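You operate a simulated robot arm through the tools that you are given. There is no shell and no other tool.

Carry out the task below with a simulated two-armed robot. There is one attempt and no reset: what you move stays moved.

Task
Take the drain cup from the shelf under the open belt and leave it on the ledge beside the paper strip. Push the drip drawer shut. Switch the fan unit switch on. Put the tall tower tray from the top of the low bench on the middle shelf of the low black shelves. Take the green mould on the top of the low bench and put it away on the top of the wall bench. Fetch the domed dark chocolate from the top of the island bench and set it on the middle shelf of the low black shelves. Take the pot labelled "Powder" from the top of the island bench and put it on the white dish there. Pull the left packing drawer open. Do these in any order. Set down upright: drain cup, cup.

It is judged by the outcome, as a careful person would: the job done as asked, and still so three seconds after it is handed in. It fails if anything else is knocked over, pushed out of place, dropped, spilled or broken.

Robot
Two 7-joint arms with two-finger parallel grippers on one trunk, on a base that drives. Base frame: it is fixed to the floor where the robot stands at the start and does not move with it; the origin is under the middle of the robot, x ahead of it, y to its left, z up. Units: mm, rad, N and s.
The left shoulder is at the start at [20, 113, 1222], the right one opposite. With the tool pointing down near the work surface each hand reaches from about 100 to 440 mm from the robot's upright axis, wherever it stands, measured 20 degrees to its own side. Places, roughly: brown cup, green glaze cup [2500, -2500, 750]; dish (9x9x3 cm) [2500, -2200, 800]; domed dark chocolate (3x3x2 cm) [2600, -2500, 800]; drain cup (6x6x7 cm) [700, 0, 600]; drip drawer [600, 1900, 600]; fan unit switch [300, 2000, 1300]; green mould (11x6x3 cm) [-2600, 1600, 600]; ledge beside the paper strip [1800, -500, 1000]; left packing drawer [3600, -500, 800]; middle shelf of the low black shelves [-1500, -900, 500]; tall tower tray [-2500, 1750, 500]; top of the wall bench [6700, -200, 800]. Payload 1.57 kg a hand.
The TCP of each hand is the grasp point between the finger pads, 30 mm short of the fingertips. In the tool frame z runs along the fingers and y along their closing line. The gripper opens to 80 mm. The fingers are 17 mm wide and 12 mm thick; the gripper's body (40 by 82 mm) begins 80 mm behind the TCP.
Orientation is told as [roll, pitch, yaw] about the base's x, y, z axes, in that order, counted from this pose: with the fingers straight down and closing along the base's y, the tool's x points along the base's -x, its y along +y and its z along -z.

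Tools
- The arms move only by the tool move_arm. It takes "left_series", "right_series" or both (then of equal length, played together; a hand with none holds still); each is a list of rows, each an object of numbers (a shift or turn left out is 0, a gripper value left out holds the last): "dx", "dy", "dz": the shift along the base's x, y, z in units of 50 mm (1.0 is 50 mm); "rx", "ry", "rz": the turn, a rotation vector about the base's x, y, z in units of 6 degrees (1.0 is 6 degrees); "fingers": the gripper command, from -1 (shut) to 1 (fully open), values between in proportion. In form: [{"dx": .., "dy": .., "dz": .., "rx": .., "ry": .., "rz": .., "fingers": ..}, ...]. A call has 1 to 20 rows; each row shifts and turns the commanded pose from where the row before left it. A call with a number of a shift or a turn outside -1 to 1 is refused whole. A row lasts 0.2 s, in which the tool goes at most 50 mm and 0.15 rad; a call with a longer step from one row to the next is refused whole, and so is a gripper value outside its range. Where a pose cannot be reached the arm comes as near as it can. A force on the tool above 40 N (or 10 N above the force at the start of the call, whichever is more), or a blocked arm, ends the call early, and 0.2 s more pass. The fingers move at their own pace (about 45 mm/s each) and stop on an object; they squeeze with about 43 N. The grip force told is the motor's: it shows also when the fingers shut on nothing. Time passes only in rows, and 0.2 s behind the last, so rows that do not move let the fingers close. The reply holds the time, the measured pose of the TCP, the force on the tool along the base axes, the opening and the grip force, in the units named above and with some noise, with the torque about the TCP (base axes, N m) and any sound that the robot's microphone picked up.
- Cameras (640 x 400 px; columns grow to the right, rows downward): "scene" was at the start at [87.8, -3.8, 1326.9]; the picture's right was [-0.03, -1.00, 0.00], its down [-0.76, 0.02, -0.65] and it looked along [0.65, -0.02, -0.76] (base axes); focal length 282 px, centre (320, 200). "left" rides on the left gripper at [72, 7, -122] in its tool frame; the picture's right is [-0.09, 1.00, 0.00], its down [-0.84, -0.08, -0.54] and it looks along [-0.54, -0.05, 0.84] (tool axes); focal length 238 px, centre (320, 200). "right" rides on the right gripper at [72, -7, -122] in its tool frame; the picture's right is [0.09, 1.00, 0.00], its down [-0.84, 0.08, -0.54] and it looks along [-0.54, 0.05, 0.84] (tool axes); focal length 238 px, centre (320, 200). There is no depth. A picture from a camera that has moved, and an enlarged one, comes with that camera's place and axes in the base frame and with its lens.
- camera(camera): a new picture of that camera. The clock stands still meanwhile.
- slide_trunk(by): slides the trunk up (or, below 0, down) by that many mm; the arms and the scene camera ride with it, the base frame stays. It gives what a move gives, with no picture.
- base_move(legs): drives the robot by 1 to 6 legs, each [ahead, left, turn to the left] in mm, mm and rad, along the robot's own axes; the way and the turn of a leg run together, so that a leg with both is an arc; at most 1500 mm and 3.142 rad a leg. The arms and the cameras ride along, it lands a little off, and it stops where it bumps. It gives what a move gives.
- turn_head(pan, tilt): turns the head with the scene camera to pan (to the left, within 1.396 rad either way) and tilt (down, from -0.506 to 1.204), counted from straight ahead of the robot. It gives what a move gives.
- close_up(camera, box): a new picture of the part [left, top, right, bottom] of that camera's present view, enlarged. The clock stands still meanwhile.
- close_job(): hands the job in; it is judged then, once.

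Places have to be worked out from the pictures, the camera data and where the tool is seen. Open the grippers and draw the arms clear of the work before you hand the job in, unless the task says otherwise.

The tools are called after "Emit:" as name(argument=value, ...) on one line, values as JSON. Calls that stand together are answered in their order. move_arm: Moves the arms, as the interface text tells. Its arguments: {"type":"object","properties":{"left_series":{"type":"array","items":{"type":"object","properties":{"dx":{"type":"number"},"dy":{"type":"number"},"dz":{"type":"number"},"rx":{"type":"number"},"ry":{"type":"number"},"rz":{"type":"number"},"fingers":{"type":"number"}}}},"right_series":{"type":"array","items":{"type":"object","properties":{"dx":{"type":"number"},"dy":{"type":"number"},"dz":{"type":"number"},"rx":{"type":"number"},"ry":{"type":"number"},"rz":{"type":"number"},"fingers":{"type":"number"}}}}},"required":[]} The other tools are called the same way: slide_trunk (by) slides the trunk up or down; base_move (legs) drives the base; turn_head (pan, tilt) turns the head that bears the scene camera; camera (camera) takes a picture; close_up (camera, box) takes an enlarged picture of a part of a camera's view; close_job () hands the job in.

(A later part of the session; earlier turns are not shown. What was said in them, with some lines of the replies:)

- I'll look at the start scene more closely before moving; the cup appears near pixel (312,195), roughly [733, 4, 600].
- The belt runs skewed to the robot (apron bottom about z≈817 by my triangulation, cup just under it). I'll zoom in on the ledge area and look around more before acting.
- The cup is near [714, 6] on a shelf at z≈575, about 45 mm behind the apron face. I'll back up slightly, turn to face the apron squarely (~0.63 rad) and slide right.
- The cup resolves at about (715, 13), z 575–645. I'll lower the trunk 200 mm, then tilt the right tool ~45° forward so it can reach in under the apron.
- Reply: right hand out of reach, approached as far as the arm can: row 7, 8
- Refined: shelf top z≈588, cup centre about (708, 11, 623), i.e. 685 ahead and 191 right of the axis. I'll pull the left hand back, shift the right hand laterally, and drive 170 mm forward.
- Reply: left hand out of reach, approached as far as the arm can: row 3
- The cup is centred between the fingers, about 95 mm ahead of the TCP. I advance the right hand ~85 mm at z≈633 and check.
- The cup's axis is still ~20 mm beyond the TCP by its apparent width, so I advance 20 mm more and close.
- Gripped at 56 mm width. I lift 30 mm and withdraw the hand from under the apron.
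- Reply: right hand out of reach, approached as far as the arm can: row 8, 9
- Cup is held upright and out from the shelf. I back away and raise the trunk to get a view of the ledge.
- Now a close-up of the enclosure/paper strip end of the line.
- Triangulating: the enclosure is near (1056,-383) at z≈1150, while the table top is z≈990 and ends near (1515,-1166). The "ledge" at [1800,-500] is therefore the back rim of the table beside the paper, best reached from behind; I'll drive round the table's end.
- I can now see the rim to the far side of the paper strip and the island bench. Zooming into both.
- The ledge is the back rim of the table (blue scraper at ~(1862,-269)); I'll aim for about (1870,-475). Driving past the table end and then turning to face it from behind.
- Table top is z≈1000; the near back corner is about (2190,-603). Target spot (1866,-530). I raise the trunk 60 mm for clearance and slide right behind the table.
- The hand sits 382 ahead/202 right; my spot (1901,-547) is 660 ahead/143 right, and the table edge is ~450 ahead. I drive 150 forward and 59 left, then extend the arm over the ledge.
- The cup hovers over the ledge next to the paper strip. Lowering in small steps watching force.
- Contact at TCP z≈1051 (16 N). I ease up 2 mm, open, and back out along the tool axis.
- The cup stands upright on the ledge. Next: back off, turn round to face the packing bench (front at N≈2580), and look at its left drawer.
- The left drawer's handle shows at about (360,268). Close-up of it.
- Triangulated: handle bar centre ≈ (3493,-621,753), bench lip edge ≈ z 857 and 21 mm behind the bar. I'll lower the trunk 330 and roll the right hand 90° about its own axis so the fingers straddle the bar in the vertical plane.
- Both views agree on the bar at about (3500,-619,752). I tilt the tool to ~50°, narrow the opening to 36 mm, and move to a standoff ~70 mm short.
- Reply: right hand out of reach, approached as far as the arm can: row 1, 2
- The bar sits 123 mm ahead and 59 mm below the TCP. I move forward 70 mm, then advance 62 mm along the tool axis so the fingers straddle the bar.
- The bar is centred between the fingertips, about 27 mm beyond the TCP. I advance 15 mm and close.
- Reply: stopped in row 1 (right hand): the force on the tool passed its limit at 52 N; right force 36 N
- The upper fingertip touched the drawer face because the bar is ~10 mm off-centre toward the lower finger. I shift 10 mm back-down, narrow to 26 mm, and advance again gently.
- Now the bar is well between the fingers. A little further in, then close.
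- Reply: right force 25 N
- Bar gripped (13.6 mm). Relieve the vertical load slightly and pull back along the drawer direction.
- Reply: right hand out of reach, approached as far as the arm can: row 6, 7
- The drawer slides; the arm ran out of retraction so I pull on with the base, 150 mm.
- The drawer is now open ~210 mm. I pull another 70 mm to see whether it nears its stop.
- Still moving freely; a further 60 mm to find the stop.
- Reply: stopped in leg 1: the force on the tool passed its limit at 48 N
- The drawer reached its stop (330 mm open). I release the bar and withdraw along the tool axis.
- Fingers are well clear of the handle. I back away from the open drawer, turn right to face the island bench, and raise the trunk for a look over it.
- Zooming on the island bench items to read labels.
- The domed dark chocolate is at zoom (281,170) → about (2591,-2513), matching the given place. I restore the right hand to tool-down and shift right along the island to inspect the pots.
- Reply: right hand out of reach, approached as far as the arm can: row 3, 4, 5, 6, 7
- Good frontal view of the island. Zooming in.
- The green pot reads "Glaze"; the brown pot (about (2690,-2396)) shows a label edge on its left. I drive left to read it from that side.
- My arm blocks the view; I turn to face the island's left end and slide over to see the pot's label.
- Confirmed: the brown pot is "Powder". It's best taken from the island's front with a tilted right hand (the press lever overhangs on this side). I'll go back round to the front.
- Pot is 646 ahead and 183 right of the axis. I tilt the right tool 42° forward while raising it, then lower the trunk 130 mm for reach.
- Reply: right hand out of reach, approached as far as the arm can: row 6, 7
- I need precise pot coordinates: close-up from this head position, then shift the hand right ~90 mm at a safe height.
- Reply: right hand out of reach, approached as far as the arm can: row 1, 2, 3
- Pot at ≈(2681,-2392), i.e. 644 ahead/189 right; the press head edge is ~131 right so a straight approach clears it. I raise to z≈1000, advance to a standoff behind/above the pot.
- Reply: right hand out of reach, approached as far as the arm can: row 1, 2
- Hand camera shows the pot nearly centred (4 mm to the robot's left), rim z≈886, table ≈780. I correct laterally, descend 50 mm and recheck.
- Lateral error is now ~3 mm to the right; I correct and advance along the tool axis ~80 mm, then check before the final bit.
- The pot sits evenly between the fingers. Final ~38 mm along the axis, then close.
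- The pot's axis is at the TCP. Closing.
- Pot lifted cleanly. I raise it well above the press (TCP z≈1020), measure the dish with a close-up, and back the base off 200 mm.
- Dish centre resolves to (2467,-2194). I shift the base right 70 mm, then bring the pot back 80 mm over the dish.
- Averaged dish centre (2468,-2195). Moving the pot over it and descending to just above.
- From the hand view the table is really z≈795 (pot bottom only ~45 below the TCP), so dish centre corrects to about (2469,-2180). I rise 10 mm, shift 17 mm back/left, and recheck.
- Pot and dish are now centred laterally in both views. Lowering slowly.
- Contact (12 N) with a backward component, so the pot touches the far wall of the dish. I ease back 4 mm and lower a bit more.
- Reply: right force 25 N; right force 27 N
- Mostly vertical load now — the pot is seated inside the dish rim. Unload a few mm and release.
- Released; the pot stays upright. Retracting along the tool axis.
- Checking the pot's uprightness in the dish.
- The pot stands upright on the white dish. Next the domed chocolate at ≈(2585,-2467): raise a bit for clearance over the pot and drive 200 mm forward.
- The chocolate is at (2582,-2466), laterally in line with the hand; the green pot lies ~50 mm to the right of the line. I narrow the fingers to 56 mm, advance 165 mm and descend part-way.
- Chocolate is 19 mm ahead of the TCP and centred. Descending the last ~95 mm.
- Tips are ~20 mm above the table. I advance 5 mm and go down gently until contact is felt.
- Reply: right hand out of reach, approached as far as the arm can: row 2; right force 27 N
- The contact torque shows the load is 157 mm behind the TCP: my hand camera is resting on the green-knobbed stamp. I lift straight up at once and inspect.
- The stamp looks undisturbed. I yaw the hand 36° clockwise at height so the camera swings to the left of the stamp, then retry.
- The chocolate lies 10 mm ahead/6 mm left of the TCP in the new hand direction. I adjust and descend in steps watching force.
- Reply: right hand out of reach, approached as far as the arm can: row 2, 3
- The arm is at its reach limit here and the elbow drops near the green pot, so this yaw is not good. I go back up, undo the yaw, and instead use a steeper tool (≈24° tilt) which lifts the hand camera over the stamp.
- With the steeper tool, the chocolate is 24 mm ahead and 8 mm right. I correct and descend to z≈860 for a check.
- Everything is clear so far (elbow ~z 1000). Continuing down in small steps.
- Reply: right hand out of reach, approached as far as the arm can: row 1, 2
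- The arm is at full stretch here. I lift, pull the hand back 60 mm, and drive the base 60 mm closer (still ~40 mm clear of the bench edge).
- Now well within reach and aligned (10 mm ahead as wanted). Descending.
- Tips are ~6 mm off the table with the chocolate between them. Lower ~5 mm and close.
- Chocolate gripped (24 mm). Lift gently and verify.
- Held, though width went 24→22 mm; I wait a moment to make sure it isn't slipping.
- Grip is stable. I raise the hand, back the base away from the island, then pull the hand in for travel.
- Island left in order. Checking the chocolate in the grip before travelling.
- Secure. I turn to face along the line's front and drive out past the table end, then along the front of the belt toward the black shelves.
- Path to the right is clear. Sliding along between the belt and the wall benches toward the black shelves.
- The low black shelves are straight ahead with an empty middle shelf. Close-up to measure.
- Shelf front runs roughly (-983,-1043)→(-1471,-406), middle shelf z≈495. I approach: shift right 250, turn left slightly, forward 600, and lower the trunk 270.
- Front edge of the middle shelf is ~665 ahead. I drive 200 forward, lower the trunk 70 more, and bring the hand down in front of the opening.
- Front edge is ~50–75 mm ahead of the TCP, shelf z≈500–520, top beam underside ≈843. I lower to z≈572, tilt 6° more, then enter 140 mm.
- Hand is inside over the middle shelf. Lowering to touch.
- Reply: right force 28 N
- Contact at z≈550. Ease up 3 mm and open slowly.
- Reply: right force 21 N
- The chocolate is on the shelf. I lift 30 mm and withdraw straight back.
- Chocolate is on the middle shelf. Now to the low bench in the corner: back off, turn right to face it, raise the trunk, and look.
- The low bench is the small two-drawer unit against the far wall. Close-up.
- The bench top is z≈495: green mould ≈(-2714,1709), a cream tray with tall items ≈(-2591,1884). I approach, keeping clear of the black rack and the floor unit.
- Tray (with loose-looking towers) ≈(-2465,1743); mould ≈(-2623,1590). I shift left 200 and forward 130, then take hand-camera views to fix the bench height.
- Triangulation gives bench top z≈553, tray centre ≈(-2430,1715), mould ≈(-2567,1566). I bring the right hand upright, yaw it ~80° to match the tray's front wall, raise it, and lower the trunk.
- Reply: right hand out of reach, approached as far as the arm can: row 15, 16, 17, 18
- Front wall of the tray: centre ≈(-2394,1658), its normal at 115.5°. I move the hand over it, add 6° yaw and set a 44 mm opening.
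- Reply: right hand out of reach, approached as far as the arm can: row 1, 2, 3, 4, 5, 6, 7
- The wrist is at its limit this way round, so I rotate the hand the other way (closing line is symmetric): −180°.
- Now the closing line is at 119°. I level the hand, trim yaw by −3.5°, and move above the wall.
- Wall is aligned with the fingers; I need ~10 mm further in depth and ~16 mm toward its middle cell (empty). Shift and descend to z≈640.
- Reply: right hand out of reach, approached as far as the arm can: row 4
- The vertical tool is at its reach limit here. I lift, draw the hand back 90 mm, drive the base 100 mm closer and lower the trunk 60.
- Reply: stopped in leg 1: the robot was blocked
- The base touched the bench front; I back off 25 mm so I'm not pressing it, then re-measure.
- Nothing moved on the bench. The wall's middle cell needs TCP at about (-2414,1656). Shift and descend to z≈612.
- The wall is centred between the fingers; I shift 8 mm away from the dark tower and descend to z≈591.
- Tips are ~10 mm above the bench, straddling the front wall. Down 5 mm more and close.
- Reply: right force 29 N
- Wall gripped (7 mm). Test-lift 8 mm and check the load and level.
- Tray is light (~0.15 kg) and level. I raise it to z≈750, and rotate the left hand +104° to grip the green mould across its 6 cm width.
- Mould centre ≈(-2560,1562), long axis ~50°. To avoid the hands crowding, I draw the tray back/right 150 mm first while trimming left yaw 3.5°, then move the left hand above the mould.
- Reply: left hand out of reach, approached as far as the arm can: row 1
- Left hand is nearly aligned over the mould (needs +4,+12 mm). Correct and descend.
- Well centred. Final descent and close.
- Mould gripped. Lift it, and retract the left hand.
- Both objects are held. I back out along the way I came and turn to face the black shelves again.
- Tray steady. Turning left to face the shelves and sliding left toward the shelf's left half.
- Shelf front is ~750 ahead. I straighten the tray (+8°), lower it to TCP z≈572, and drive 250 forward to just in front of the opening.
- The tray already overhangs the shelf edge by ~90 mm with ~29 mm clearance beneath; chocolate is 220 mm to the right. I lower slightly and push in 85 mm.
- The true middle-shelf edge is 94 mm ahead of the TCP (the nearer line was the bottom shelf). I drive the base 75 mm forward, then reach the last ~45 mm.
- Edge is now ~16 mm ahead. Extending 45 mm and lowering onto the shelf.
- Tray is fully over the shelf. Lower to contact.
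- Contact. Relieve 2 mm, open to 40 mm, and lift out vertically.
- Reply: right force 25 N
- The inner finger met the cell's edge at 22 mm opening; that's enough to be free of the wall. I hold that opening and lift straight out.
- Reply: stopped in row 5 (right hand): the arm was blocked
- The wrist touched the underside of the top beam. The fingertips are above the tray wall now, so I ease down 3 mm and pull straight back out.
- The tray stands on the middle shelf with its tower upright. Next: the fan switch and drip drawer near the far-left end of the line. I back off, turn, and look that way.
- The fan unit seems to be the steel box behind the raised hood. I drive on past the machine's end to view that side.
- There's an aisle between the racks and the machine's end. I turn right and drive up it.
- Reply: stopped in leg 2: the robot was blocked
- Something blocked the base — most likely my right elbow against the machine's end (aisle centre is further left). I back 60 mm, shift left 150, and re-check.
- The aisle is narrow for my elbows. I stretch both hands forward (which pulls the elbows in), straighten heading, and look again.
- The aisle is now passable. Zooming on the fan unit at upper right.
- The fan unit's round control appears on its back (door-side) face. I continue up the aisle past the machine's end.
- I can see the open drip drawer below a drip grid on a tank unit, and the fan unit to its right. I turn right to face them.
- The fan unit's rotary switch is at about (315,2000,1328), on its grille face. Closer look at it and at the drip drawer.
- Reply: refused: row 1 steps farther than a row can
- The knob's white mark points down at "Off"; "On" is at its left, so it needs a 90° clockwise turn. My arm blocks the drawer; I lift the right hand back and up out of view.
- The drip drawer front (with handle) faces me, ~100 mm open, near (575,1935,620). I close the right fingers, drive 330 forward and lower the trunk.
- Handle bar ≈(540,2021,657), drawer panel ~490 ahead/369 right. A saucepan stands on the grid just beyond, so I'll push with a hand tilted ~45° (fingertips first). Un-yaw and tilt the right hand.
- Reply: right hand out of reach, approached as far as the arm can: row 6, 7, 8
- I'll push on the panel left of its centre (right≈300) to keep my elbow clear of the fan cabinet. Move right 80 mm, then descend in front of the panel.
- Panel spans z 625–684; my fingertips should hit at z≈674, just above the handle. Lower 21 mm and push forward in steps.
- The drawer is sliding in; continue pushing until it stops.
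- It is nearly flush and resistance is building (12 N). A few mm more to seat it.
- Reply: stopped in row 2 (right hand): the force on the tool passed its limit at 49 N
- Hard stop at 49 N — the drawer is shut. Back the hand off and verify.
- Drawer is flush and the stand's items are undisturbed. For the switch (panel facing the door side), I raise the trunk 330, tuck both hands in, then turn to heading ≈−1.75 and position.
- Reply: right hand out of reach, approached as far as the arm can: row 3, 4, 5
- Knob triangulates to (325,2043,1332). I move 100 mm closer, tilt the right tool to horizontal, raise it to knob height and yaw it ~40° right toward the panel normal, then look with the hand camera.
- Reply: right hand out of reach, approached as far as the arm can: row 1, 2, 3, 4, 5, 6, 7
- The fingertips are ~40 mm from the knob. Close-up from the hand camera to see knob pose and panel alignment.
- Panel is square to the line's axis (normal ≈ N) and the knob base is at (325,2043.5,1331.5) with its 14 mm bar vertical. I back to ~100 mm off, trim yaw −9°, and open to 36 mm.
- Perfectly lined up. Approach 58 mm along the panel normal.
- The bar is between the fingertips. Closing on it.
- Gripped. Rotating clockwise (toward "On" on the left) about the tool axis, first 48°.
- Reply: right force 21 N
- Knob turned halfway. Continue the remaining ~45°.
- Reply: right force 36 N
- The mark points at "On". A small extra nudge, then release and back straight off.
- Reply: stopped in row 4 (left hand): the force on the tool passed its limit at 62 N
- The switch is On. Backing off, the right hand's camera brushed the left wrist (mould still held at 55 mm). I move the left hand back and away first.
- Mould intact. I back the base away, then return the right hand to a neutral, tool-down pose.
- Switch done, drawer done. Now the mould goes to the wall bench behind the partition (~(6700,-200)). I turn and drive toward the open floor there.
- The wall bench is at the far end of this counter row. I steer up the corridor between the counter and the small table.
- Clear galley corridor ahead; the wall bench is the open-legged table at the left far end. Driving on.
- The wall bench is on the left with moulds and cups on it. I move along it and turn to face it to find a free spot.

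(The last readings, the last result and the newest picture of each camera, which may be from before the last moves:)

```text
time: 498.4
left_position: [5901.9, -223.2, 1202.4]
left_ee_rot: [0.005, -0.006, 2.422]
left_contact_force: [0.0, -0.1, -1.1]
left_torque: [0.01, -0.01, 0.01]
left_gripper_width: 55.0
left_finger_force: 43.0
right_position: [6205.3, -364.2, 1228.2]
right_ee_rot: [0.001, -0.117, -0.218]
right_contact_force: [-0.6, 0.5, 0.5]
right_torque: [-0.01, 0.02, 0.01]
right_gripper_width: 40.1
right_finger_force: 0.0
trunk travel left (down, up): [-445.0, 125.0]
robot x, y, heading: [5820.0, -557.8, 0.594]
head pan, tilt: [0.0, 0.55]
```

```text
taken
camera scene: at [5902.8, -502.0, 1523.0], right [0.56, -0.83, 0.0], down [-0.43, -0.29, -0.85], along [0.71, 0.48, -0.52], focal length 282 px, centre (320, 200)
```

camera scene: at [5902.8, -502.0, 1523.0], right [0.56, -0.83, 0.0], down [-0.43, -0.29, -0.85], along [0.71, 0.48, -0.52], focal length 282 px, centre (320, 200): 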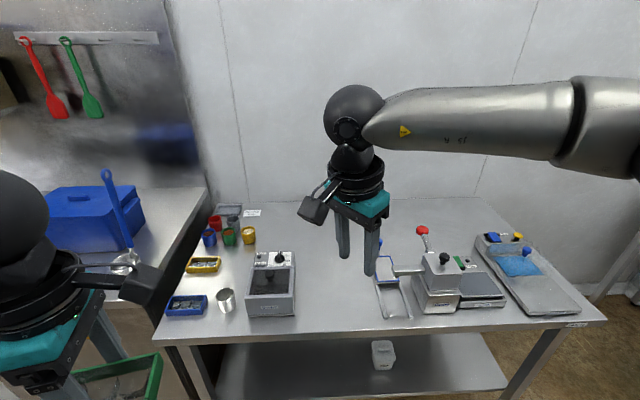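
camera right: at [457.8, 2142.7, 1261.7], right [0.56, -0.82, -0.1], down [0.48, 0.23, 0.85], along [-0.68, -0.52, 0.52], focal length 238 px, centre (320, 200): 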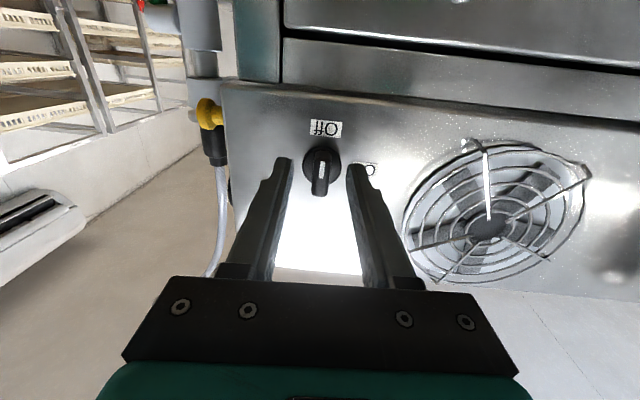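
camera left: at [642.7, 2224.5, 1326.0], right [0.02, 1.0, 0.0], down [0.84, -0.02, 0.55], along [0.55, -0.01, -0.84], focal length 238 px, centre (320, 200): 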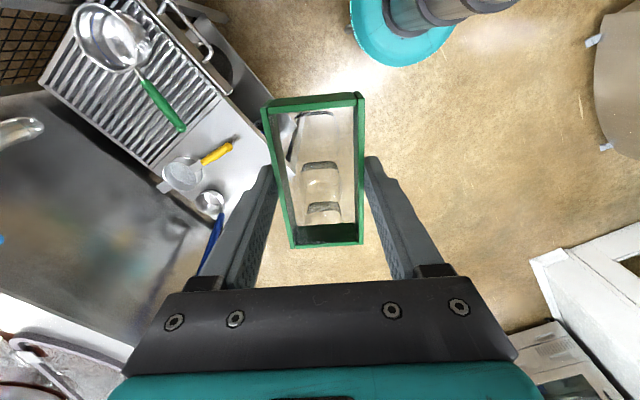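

A free area lies between the grey scale-box and the machine (≈(6400,-215)). I tuck the right hand back, shift right and forward, then lower the trunk.

Emit:
move_arm(right_series=[{"dx": -0.33, "dy": -0.8}, {"dx": -0.33, "dy": -0.8}, {"dx": -0.33, "dy": -0.8}, {"dx": -0.33, "dy": -0.8}, {"dx": -0.33, "dy": -0.8}])

Emit:
base_move(legs=[[0, -165, 0], [150, 0, 0]])

Emit:
slide_trunk(by=-170)

Emit:
turn_head(pan=0.2, tilt=0.75)

Emit:
camera(camera="scene")

Emit:
camera(camera="left")

```text
time: 499.6
left_position: [5901.5, -223.3, 1203.4]
left_ee_rot: [0.003, -0.005, 2.421]
left_contact_force: [-0.4, 0.3, -1.1]
left_torque: [-0.02, -0.01, 0.02]
left_gripper_width: 55.1
left_finger_force: 42.9
right_position: [6131.4, -557.0, 1233.8]
right_ee_rot: [0.0, -0.121, -0.218]
right_contact_force: [0.2, -0.2, 0.1]
right_torque: [0.01, 0.04, 0.01]
right_gripper_width: 39.7
right_finger_force: 0.1
right hand out of reach, approached as far as the arm can: row 5
trunk travel left (down, up): [-445.0, 125.0]
robot x, y, heading: [5818.6, -555.1, 0.587]
head pan, tilt: [0.0, 0.55]
```

```text
time: 502.1
left_position: [6125.0, -274.7, 1202.6]
left_ee_rot: [0.005, -0.007, 2.413]
left_contact_force: [-0.6, 0.1, -0.8]
left_torque: [0.0, -0.01, 0.01]
left_gripper_width: 54.8
left_finger_force: 42.2
right_position: [6353.3, -610.0, 1234.2]
right_ee_rot: [0.0, -0.114, -0.223]
right_contact_force: [-0.1, 0.7, -0.1]
right_torque: [-0.02, 0.02, 0.03]
right_gripper_width: 39.9
right_finger_force: 0.1
trunk travel left (down, up): [-445.0, 125.0]
robot x, y, heading: [6040.6, -610.3, 0.586]
head pan, tilt: [0.0, 0.55]
```

```text
time: 504.0
left_position: [6124.4, -274.0, 1033.7]
left_ee_rot: [0.003, -0.004, 2.417]
left_contact_force: [0.6, 0.1, -0.9]
left_torque: [0.01, -0.02, 0.02]
left_gripper_width: 54.9
left_finger_force: 43.2
right_position: [6352.2, -609.0, 1064.7]
right_ee_rot: [0.002, -0.117, -0.224]
right_contact_force: [-0.3, -0.5, -0.2]
right_torque: [0.02, -0.01, 0.03]
right_gripper_width: 40.1
right_finger_force: 0.1
trunk travel left (down, up): [-275.0, 295.0]
robot x, y, heading: [6038.5, -606.0, 0.589]
head pan, tilt: [0.0, 0.55]
```

```text
time: 504.7
left_position: [6124.3, -274.5, 1031.5]
left_ee_rot: [0.004, -0.005, 2.416]
left_contact_force: [0.1, 0.1, -0.1]
left_torque: [0.01, -0.02, -0.01]
left_gripper_width: 55.0
left_finger_force: 43.4
right_position: [6353.0, -608.6, 1063.7]
right_ee_rot: [0.0, -0.118, -0.223]
right_contact_force: [-0.5, 0.6, -0.5]
right_torque: [0.0, 0.01, 0.0]
right_gripper_width: 40.2
right_finger_force: 0.1
trunk travel left (down, up): [-275.0, 295.0]
robot x, y, heading: [6042.1, -604.6, 0.591]
head pan, tilt: [0.201, 0.75]
```

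```text
taken
camera scene: at [6108.0, -545.4, 1335.7], right [0.71, -0.71, 0.0], down [-0.48, -0.48, -0.73], along [0.52, 0.52, -0.68], focal length 282 px, centre (320, 200)
```

scene: 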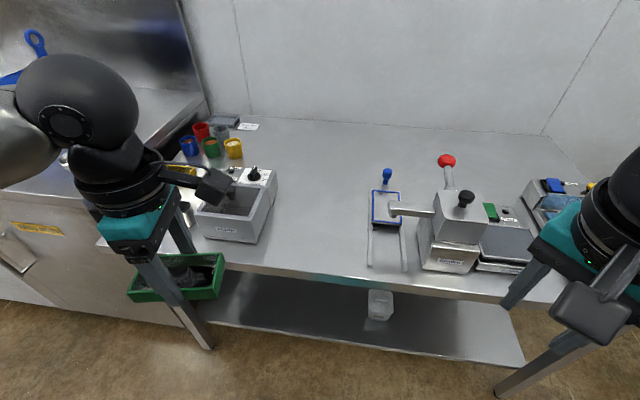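

```text
taken
camera left: at [6173.6, -326.7, 1155.9], right [-0.73, -0.68, 0.0], down [-0.57, 0.61, 0.55], along [-0.38, 0.4, -0.84], focal length 238 px, centre (320, 200)
```

left: 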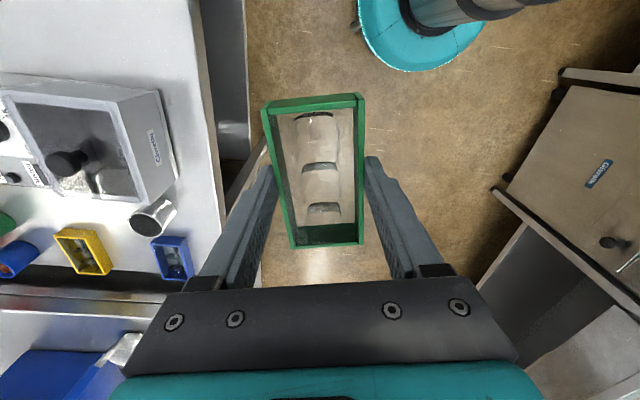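

Bench top z≈840; target spot ≈(6404,-249), ~110 mm in from the edge, clear on both sides. I nudge the base 55 forward, bring the mould over it and lower most of the way.

Emit:
base_move(legs=[[55, 0, 0]])

Emit:
move_arm(left_series=[{"dx": 0.78, "dy": -0.02}, {"dx": 0.78, "dy": -0.02}, {"dx": 0.78, "dy": -0.02}, {"dx": 0.78, "dy": -0.02}, {"dx": 0.78, "dy": -0.02}, {"dx": 0.78, "dy": -0.02}, {"dz": -0.8}, {"dz": -0.8}])

Emit:
camera(camera="left")

Emit:
camera(camera="scene")

```text
time: 505.7
left_position: [6171.7, -244.7, 1032.7]
left_ee_rot: [0.005, -0.004, 2.417]
left_contact_force: [0.6, -0.1, -0.5]
left_torque: [0.01, -0.02, 0.0]
left_gripper_width: 54.9
left_finger_force: 43.1
right_position: [6398.9, -578.3, 1063.7]
right_ee_rot: [-0.001, -0.117, -0.222]
right_contact_force: [0.2, 0.0, -0.6]
right_torque: [-0.02, 0.04, -0.02]
right_gripper_width: 40.4
right_finger_force: 0.0
trunk travel left (down, up): [-275.0, 295.0]
robot x, y, heading: [6086.9, -576.5, 0.59]
head pan, tilt: [0.201, 0.75]
```

```text
time: 507.5
left_position: [6405.7, -249.2, 953.2]
left_ee_rot: [0.004, -0.006, 2.418]
left_contact_force: [0.4, 0.3, -0.6]
left_torque: [-0.01, 0.03, -0.01]
left_gripper_width: 55.0
left_finger_force: 43.3
right_position: [6399.8, -577.6, 1062.8]
right_ee_rot: [0.0, -0.117, -0.22]
right_contact_force: [-0.4, 0.4, 0.8]
right_torque: [-0.02, -0.04, 0.01]
right_gripper_width: 39.7
right_finger_force: 0.0
trunk travel left (down, up): [-275.0, 295.0]
robot x, y, heading: [6091.2, -577.4, 0.59]
head pan, tilt: [0.201, 0.75]
```

```text
taken
camera left: at [6454.4, -299.5, 1076.0], right [-0.73, -0.68, 0.0], down [-0.57, 0.61, 0.55], along [-0.38, 0.4, -0.84], focal length 238 px, centre (320, 200)
```

left: 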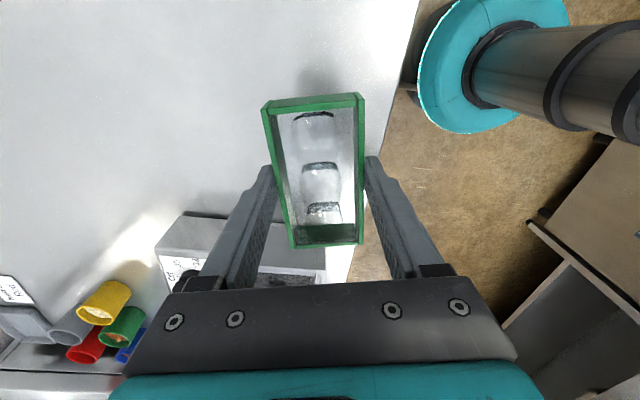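

```text
taken
camera scene: at [6154.8, -514.2, 1335.6], right [0.71, -0.7, 0.0], down [-0.48, -0.48, -0.73], along [0.52, 0.52, -0.68], focal length 282 px, centre (320, 200)
```

scene: 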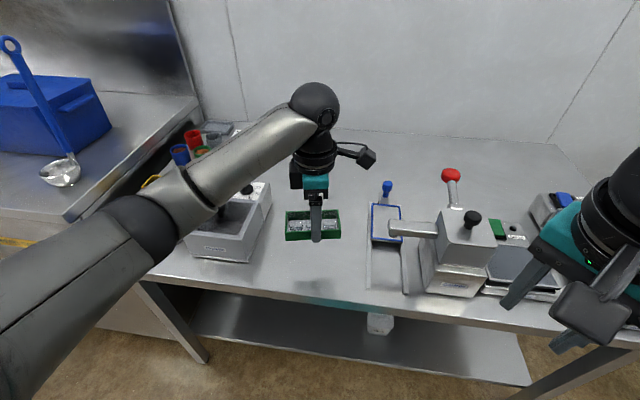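

I shift 40 mm further in and 15 mm right for margin, then lower to near contact.

Emit:
move_arm(left_series=[{"dx": 0.82, "dy": 0.2}, {"dz": -0.6}, {"dz": -0.5}])

Emit:
camera(camera="scene")

Emit:
camera(camera="left")

```text
time: 508.3
left_position: [6447.0, -240.1, 897.4]
left_ee_rot: [0.004, -0.006, 2.416]
left_contact_force: [0.3, -0.1, -1.1]
left_torque: [0.01, -0.04, 0.0]
left_gripper_width: 54.8
left_finger_force: 42.3
right_position: [6399.9, -578.2, 1063.5]
right_ee_rot: [0.001, -0.117, -0.222]
right_contact_force: [-1.0, 0.4, 0.3]
right_torque: [-0.03, 0.05, 0.0]
right_gripper_width: 40.1
right_finger_force: 0.1
trunk travel left (down, up): [-275.0, 295.0]
robot x, y, heading: [6087.9, -576.1, 0.589]
head pan, tilt: [0.201, 0.75]
```

```text
taken
camera scene: at [6154.8, -514.2, 1335.6], right [0.71, -0.7, 0.0], down [-0.48, -0.48, -0.73], along [0.52, 0.52, -0.68], focal length 282 px, centre (320, 200)
```

scene: 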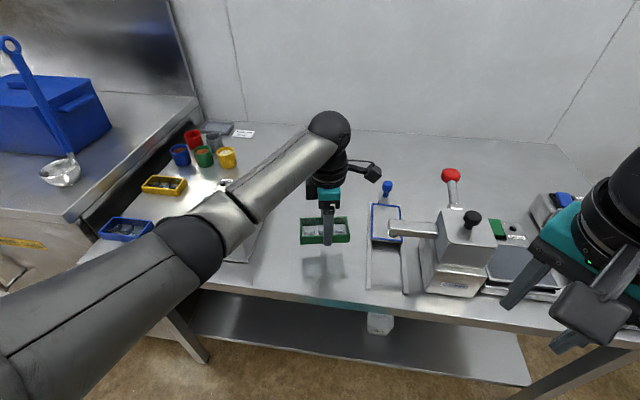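

```text
taken
camera left: at [6495.6, -290.2, 1019.4], right [-0.73, -0.69, 0.0], down [-0.57, 0.61, 0.55], along [-0.38, 0.4, -0.84], focal length 238 px, centre (320, 200)
```

left: 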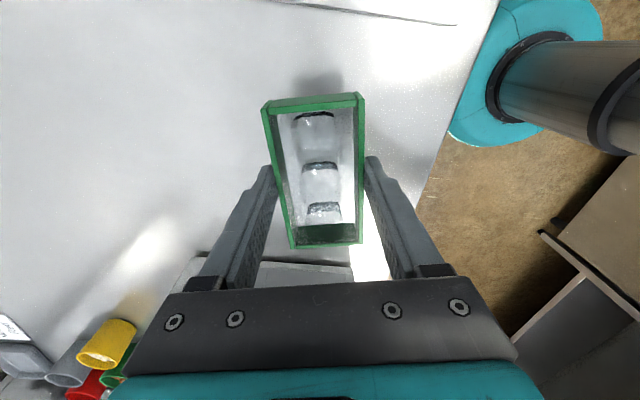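

Elbow is just clear in front of the grey box. Lowering the last ~18 mm in small steps.

Emit:
move_arm(left_series=[{"dz": -0.12}, {"dz": -0.1}, {"dz": -0.08}, {}])

Emit:
camera(camera="left")

```text
time: 509.3
left_position: [6445.3, -238.8, 881.6]
left_ee_rot: [0.004, -0.005, 2.417]
left_contact_force: [0.5, -0.1, -0.4]
left_torque: [-0.02, 0.02, 0.0]
left_gripper_width: 55.1
left_finger_force: 42.7
right_position: [6399.9, -576.9, 1063.2]
right_ee_rot: [0.002, -0.118, -0.222]
right_contact_force: [0.5, -0.5, -0.5]
right_torque: [0.02, -0.01, 0.04]
right_gripper_width: 40.0
right_finger_force: 0.0
trunk travel left (down, up): [-275.0, 295.0]
robot x, y, heading: [6090.6, -576.4, 0.59]
head pan, tilt: [0.201, 0.75]
```

```text
taken
camera left: at [6494.4, -290.5, 1004.6], right [-0.73, -0.69, 0.01], down [-0.57, 0.61, 0.55], along [-0.38, 0.4, -0.84], focal length 238 px, centre (320, 200)
```

left: 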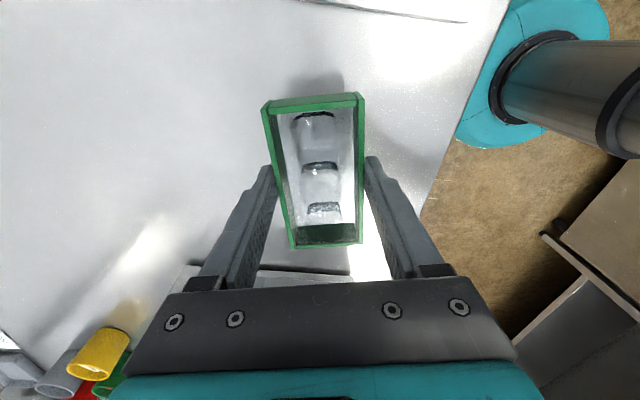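

No contact yet; continuing down.

Emit:
move_arm(left_series=[{"dz": -0.1}, {"dz": -0.1}, {}])

Emit:
camera(camera="scene")

```text
time: 510.1
left_position: [6445.6, -238.8, 872.2]
left_ee_rot: [0.004, -0.004, 2.418]
left_contact_force: [-0.5, 0.5, -0.7]
left_torque: [-0.01, 0.01, 0.0]
left_gripper_width: 54.8
left_finger_force: 43.2
right_position: [6399.7, -576.9, 1063.2]
right_ee_rot: [0.002, -0.118, -0.222]
right_contact_force: [-0.4, -0.9, 0.0]
right_torque: [0.0, 0.04, -0.01]
right_gripper_width: 40.0
right_finger_force: 0.1
trunk travel left (down, up): [-275.0, 295.0]
robot x, y, heading: [6087.3, -580.6, 0.584]
head pan, tilt: [0.201, 0.75]
```

```text
taken
camera scene: at [6154.7, -514.1, 1335.6], right [0.71, -0.7, 0.0], down [-0.48, -0.48, -0.73], along [0.52, 0.52, -0.68], focal length 282 px, centre (320, 200)
```

scene: 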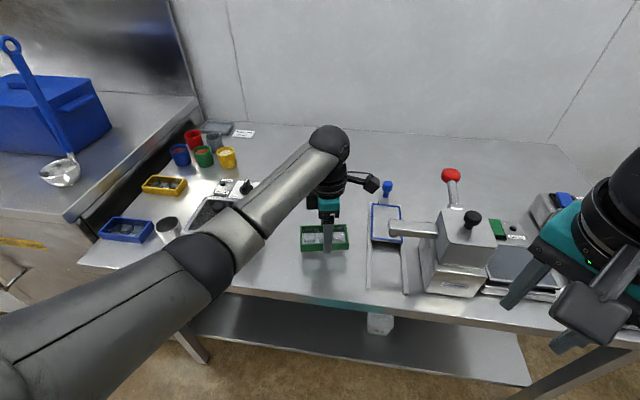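

Emit:
move_arm(left_series=[{"dz": -0.08}, {"dz": -0.08}, {"dz": -0.08}, {}])

Emit:
camera(camera="left")

```text
time: 511.1
left_position: [6445.7, -238.3, 859.9]
left_ee_rot: [0.003, -0.007, 2.417]
left_contact_force: [0.0, -0.5, -0.4]
left_torque: [-0.01, 0.03, -0.01]
left_gripper_width: 55.3
left_finger_force: 43.5
right_position: [6400.1, -577.9, 1064.5]
right_ee_rot: [0.0, -0.117, -0.223]
right_contact_force: [-0.5, -0.5, 0.4]
right_torque: [0.0, 0.0, -0.02]
right_gripper_width: 40.1
right_finger_force: 0.0
trunk travel left (down, up): [-275.0, 295.0]
robot x, y, heading: [6086.2, -576.6, 0.593]
head pan, tilt: [0.201, 0.75]
```

```text
taken
camera left: at [6494.7, -290.3, 983.1], right [-0.73, -0.69, 0.0], down [-0.57, 0.61, 0.55], along [-0.38, 0.4, -0.84], focal length 238 px, centre (320, 200)
```

left: 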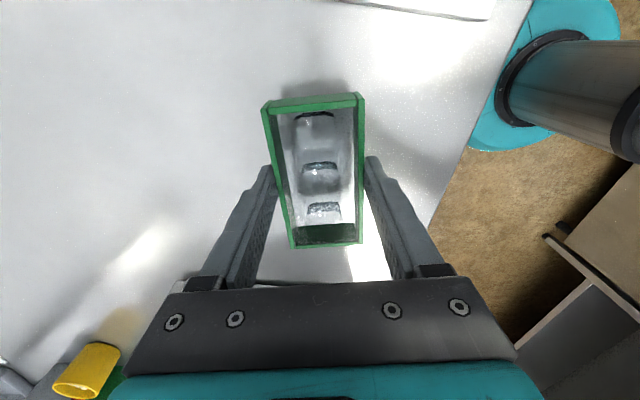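

Shadow shows ~10 mm to go. Continue.

Emit:
move_arm(left_series=[{"dz": -0.08}, {"dz": -0.08}, {"dz": -0.06}, {}])

Emit:
camera(camera="left")

```text
time: 512.1
left_position: [6445.3, -239.1, 849.3]
left_ee_rot: [0.004, -0.005, 2.416]
left_contact_force: [-0.1, 0.4, -0.2]
left_torque: [0.04, 0.0, -0.01]
left_gripper_width: 55.2
left_finger_force: 42.7
right_position: [6399.6, -576.7, 1063.5]
right_ee_rot: [0.001, -0.116, -0.222]
right_contact_force: [0.5, 0.0, 0.5]
right_torque: [0.0, 0.02, 0.02]
right_gripper_width: 40.0
right_finger_force: 0.1
trunk travel left (down, up): [-275.0, 295.0]
robot x, y, heading: [6087.4, -575.0, 0.59]
head pan, tilt: [0.201, 0.75]
```

```text
taken
camera left: at [6494.9, -290.7, 972.1], right [-0.73, -0.68, 0.0], down [-0.57, 0.61, 0.55], along [-0.38, 0.4, -0.84], focal length 238 px, centre (320, 200)
```

left: 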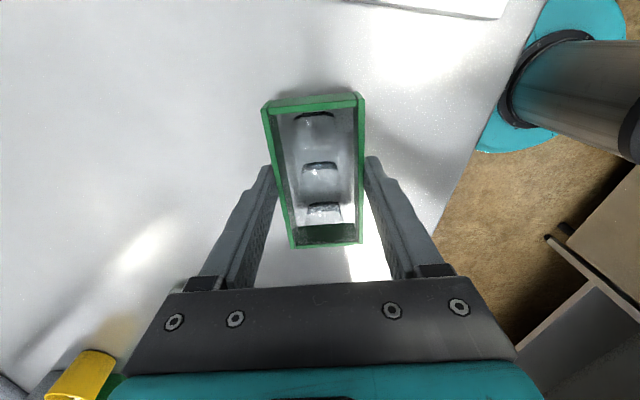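

Emit:
move_arm(left_series=[{"dz": -0.08}, {"dz": -0.06}, {"dz": -0.06}, {}])

Emit:
camera(camera="scene")

```text
time: 513.1
left_position: [6446.3, -239.7, 839.8]
left_ee_rot: [0.004, -0.004, 2.417]
left_contact_force: [-0.7, -0.4, -0.1]
left_torque: [-0.02, 0.02, 0.01]
left_gripper_width: 54.8
left_finger_force: 42.7
right_position: [6400.0, -577.9, 1063.8]
right_ee_rot: [0.0, -0.118, -0.219]
right_contact_force: [-0.1, 0.7, -0.1]
right_torque: [0.01, 0.01, -0.01]
right_gripper_width: 40.2
right_finger_force: 0.1
trunk travel left (down, up): [-275.0, 295.0]
robot x, y, heading: [6088.9, -575.9, 0.59]
head pan, tilt: [0.201, 0.75]
```

```text
taken
camera scene: at [6154.7, -514.1, 1335.6], right [0.71, -0.7, 0.0], down [-0.48, -0.48, -0.73], along [0.52, 0.52, -0.68], focal length 282 px, centre (320, 200)
```

scene: 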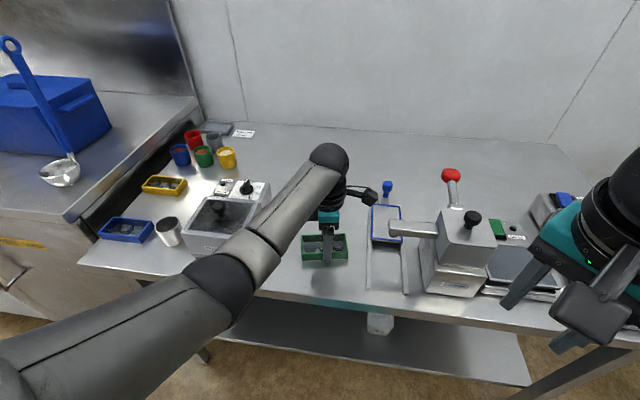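

Emit:
move_arm(left_series=[{"dz": -0.08}, {"dz": -0.08}, {}])

Emit:
camera(camera="left")

```text
time: 513.9
left_position: [6445.2, -239.8, 834.0]
left_ee_rot: [-0.002, -0.004, 2.417]
left_contact_force: [-4.8, -1.8, 24.9]
left_torque: [0.26, 0.76, 0.07]
left_gripper_width: 55.0
left_finger_force: 43.6
right_position: [6397.6, -579.5, 1063.9]
right_ee_rot: [0.003, -0.119, -0.222]
right_contact_force: [0.2, -0.5, -0.1]
right_torque: [0.0, -0.02, 0.01]
right_gripper_width: 39.8
right_finger_force: 0.1
trunk travel left (down, up): [-275.0, 295.0]
robot x, y, heading: [6084.1, -579.7, 0.591]
head pan, tilt: [0.201, 0.75]
```

```text
taken
camera left: at [6495.2, -291.8, 957.2], right [-0.73, -0.68, 0.0], down [-0.57, 0.61, 0.55], along [-0.37, 0.4, -0.84], focal length 238 px, centre (320, 200)
```

left: 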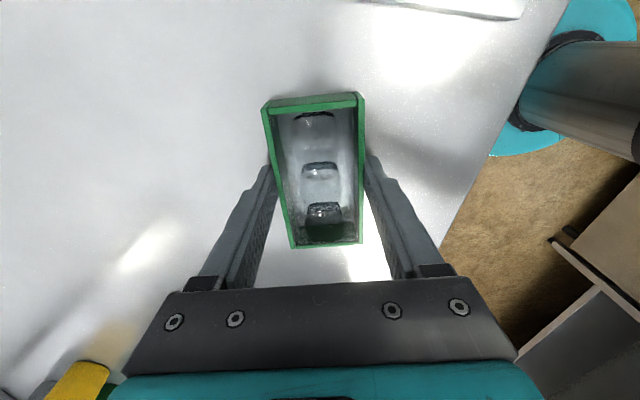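

Contact (25 N). Ease up 2 mm and release, then lift off.

Emit:
move_arm(left_series=[{"dz": 0.04}, {"fingers": 0.6}, {"fingers": 1}, {"fingers": 1}, {"fingers": 1}])

Emit:
move_arm(left_series=[{"dz": 0.3}, {"dz": 0.6}, {"dz": 0.8}, {"dz": 0.8}, {"dz": 0.8}, {"dx": -0.83, "dy": -0.5}, {"dx": -0.83, "dy": -0.5}, {"dx": -0.83, "dy": -0.5}])

Emit:
camera(camera="scene")

Emit:
camera(camera="left")

```text
time: 515.1
left_position: [6445.6, -240.8, 832.9]
left_ee_rot: [0.005, -0.006, 2.418]
left_contact_force: [0.1, 0.7, 0.3]
left_torque: [-0.01, 0.01, 0.02]
left_gripper_width: 79.9
left_finger_force: 0.0
right_position: [6398.7, -578.4, 1064.0]
right_ee_rot: [0.001, -0.117, -0.223]
right_contact_force: [0.5, -0.3, 0.1]
right_torque: [0.0, 0.01, -0.02]
right_gripper_width: 40.0
right_finger_force: 0.1
trunk travel left (down, up): [-275.0, 295.0]
robot x, y, heading: [6086.8, -576.1, 0.595]
head pan, tilt: [0.201, 0.75]
```

```text
time: 516.9
left_position: [6326.3, -291.6, 984.9]
left_ee_rot: [0.006, -0.003, 2.415]
left_contact_force: [0.1, 0.1, -0.5]
left_torque: [-0.02, 0.04, 0.01]
left_gripper_width: 80.1
left_finger_force: 0.1
left hand out of reach, approached as far as the arm can: row 8
right_position: [6399.8, -576.6, 1063.3]
right_ee_rot: [0.0, -0.118, -0.222]
right_contact_force: [-0.1, -0.5, 0.1]
right_torque: [-0.02, -0.02, 0.0]
right_gripper_width: 40.0
right_finger_force: 0.1
trunk travel left (down, up): [-275.0, 295.0]
robot x, y, heading: [6088.6, -574.1, 0.591]
head pan, tilt: [0.201, 0.75]
```

```text
taken
camera scene: at [6154.2, -513.8, 1335.6], right [0.71, -0.7, 0.0], down [-0.48, -0.48, -0.73], along [0.52, 0.52, -0.68], focal length 282 px, centre (320, 200)
```

scene: 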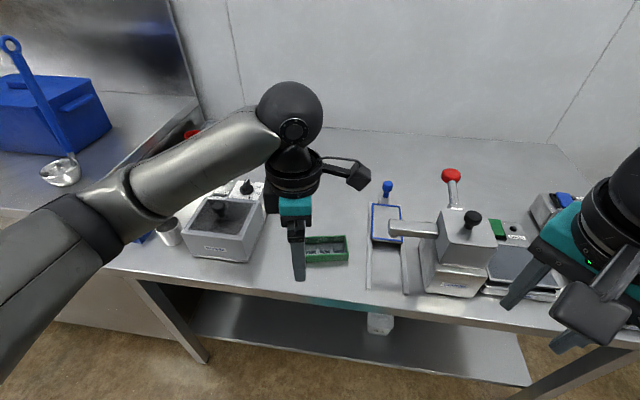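

```text
taken
camera left: at [6375.9, -344.4, 1108.8], right [-0.73, -0.68, 0.01], down [-0.57, 0.62, 0.54], along [-0.38, 0.39, -0.84], focal length 238 px, centre (320, 200)
```

left: 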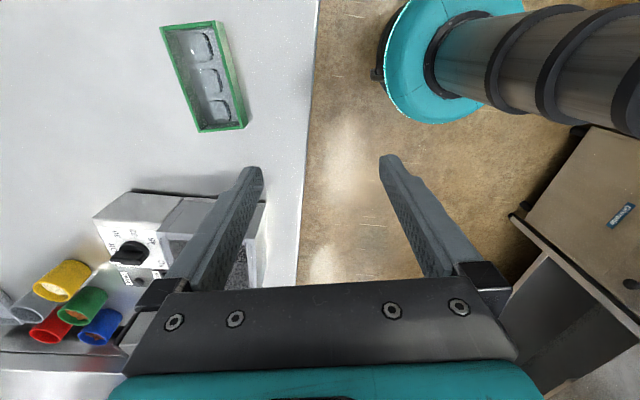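

The mould is on the wall bench. I open the right gripper and back the robot away from the bench.

Emit:
base_move(legs=[[-300, 0, 0]])

Emit:
move_arm(right_series=[{"fingers": 1}, {"fingers": 1}, {"fingers": 1}])

Emit:
camera(camera="scene")

Emit:
close_up(camera="scene", box=[200, 120, 440, 290])

```text
time: 518.9
left_position: [6079.7, -455.1, 985.8]
left_ee_rot: [0.004, -0.004, 2.425]
left_contact_force: [-0.5, 0.0, -0.6]
left_torque: [0.03, 0.02, -0.01]
left_gripper_width: 80.0
left_finger_force: 0.1
right_position: [6155.5, -740.0, 1062.9]
right_ee_rot: [0.002, -0.119, -0.208]
right_contact_force: [-0.3, 0.0, 1.6]
right_torque: [0.03, 0.0, -0.01]
right_gripper_width: 39.9
right_finger_force: 0.1
trunk travel left (down, up): [-275.0, 295.0]
robot x, y, heading: [5847.3, -742.0, 0.6]
head pan, tilt: [0.201, 0.75]
```

```text
time: 519.7
left_position: [6080.5, -454.0, 985.6]
left_ee_rot: [0.007, -0.005, 2.425]
left_contact_force: [-0.5, -0.3, -1.7]
left_torque: [-0.04, 0.01, 0.02]
left_gripper_width: 79.9
left_finger_force: 0.0
right_position: [6155.8, -739.5, 1063.2]
right_ee_rot: [0.002, -0.117, -0.209]
right_contact_force: [0.6, -0.3, -0.6]
right_torque: [0.01, -0.04, 0.0]
right_gripper_width: 79.8
right_finger_force: 0.1
trunk travel left (down, up): [-275.0, 295.0]
robot x, y, heading: [5841.9, -740.2, 0.599]
head pan, tilt: [0.201, 0.75]
```

```text
taken
camera scene: at [5909.8, -678.2, 1335.6], right [0.72, -0.7, 0.0], down [-0.47, -0.49, -0.73], along [0.51, 0.53, -0.68], focal length 282 px, centre (320, 200)
```

scene: 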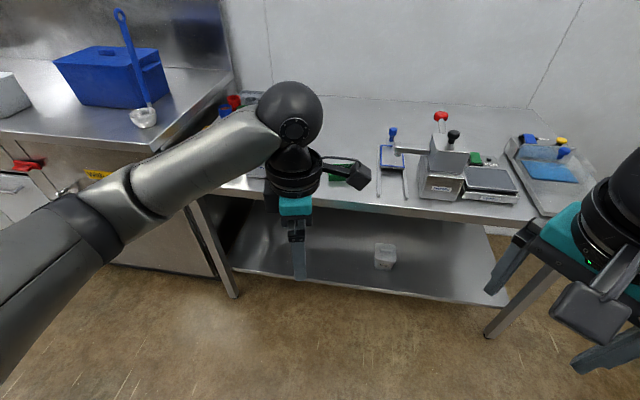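

```text
2.35 times, centred on (320, 205) of scene
camera zoom: at [5909.8, -678.2, 1335.6], right [0.72, -0.7, 0.0], down [-0.47, -0.49, -0.73], along [0.51, 0.53, -0.68], focal length 663 px, centre (320, 188)
```

zoom: 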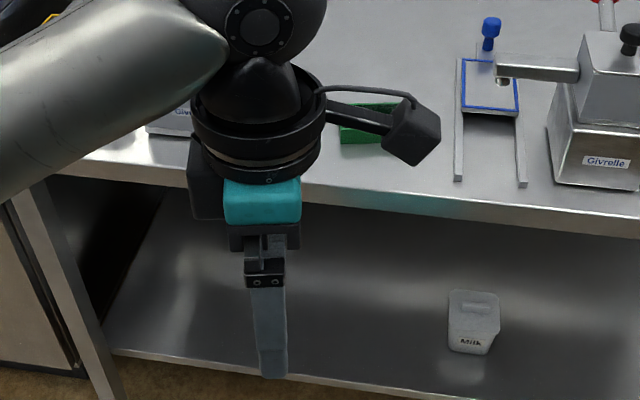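

All eight jobs are done: each was confirmed in a picture as I finished it, though I haven't gone back to re-check the earlier spots. Both grippers are open, the arms are clear, and I'm handing the job in.

Emit:
close_job()

```text
The job is handed in.
```

I did all eight tasks and handed the job in. Each looked right in the pictures when I finished it, but I did not drive back to re-check the earlier ones before handing in.

| Task | How I left it |
|---|---|
| Drain cup | Upright on the back ledge of the belt table, beside the paper strip |
| Drip drawer | Pushed in to its stop, flush with the stand |
| Fan unit switch | Knob turned from "Off" so its mark points at "On" |
| Tall tower tray | On the middle shelf of the low black shelves, tower standing |
| Green mould | On the wall bench, in clear space |
| Domed dark chocolate | On the middle shelf of the low black shelves, beside the tray |
| "Powder" pot | The brown one, upright in the round white dish |
| Left packing drawer | Pulled out to its stop, about 330 mm |

The robot bumped or pressed on things a few times. I saw no damage or displacement in the pictures after any of these:

- **Green-knobbed stamp on the island bench:** my hand camera rested on it with about 27 N while I reached for the chocolate. It looked unmoved in the next picture.
- **Low bench:** the base touched its front once.
- **Low black shelves:** the wrist touched the underside of the top beam as I lifted out of the tray.
- **End of the belt machine:** the base was blocked there, most likely by my right elbow. I did not inspect that spot closely.
- **My own arms:** the right hand's camera hit the left wrist, with 62 N on the left hand, while it held the mould. The grip did not slip.
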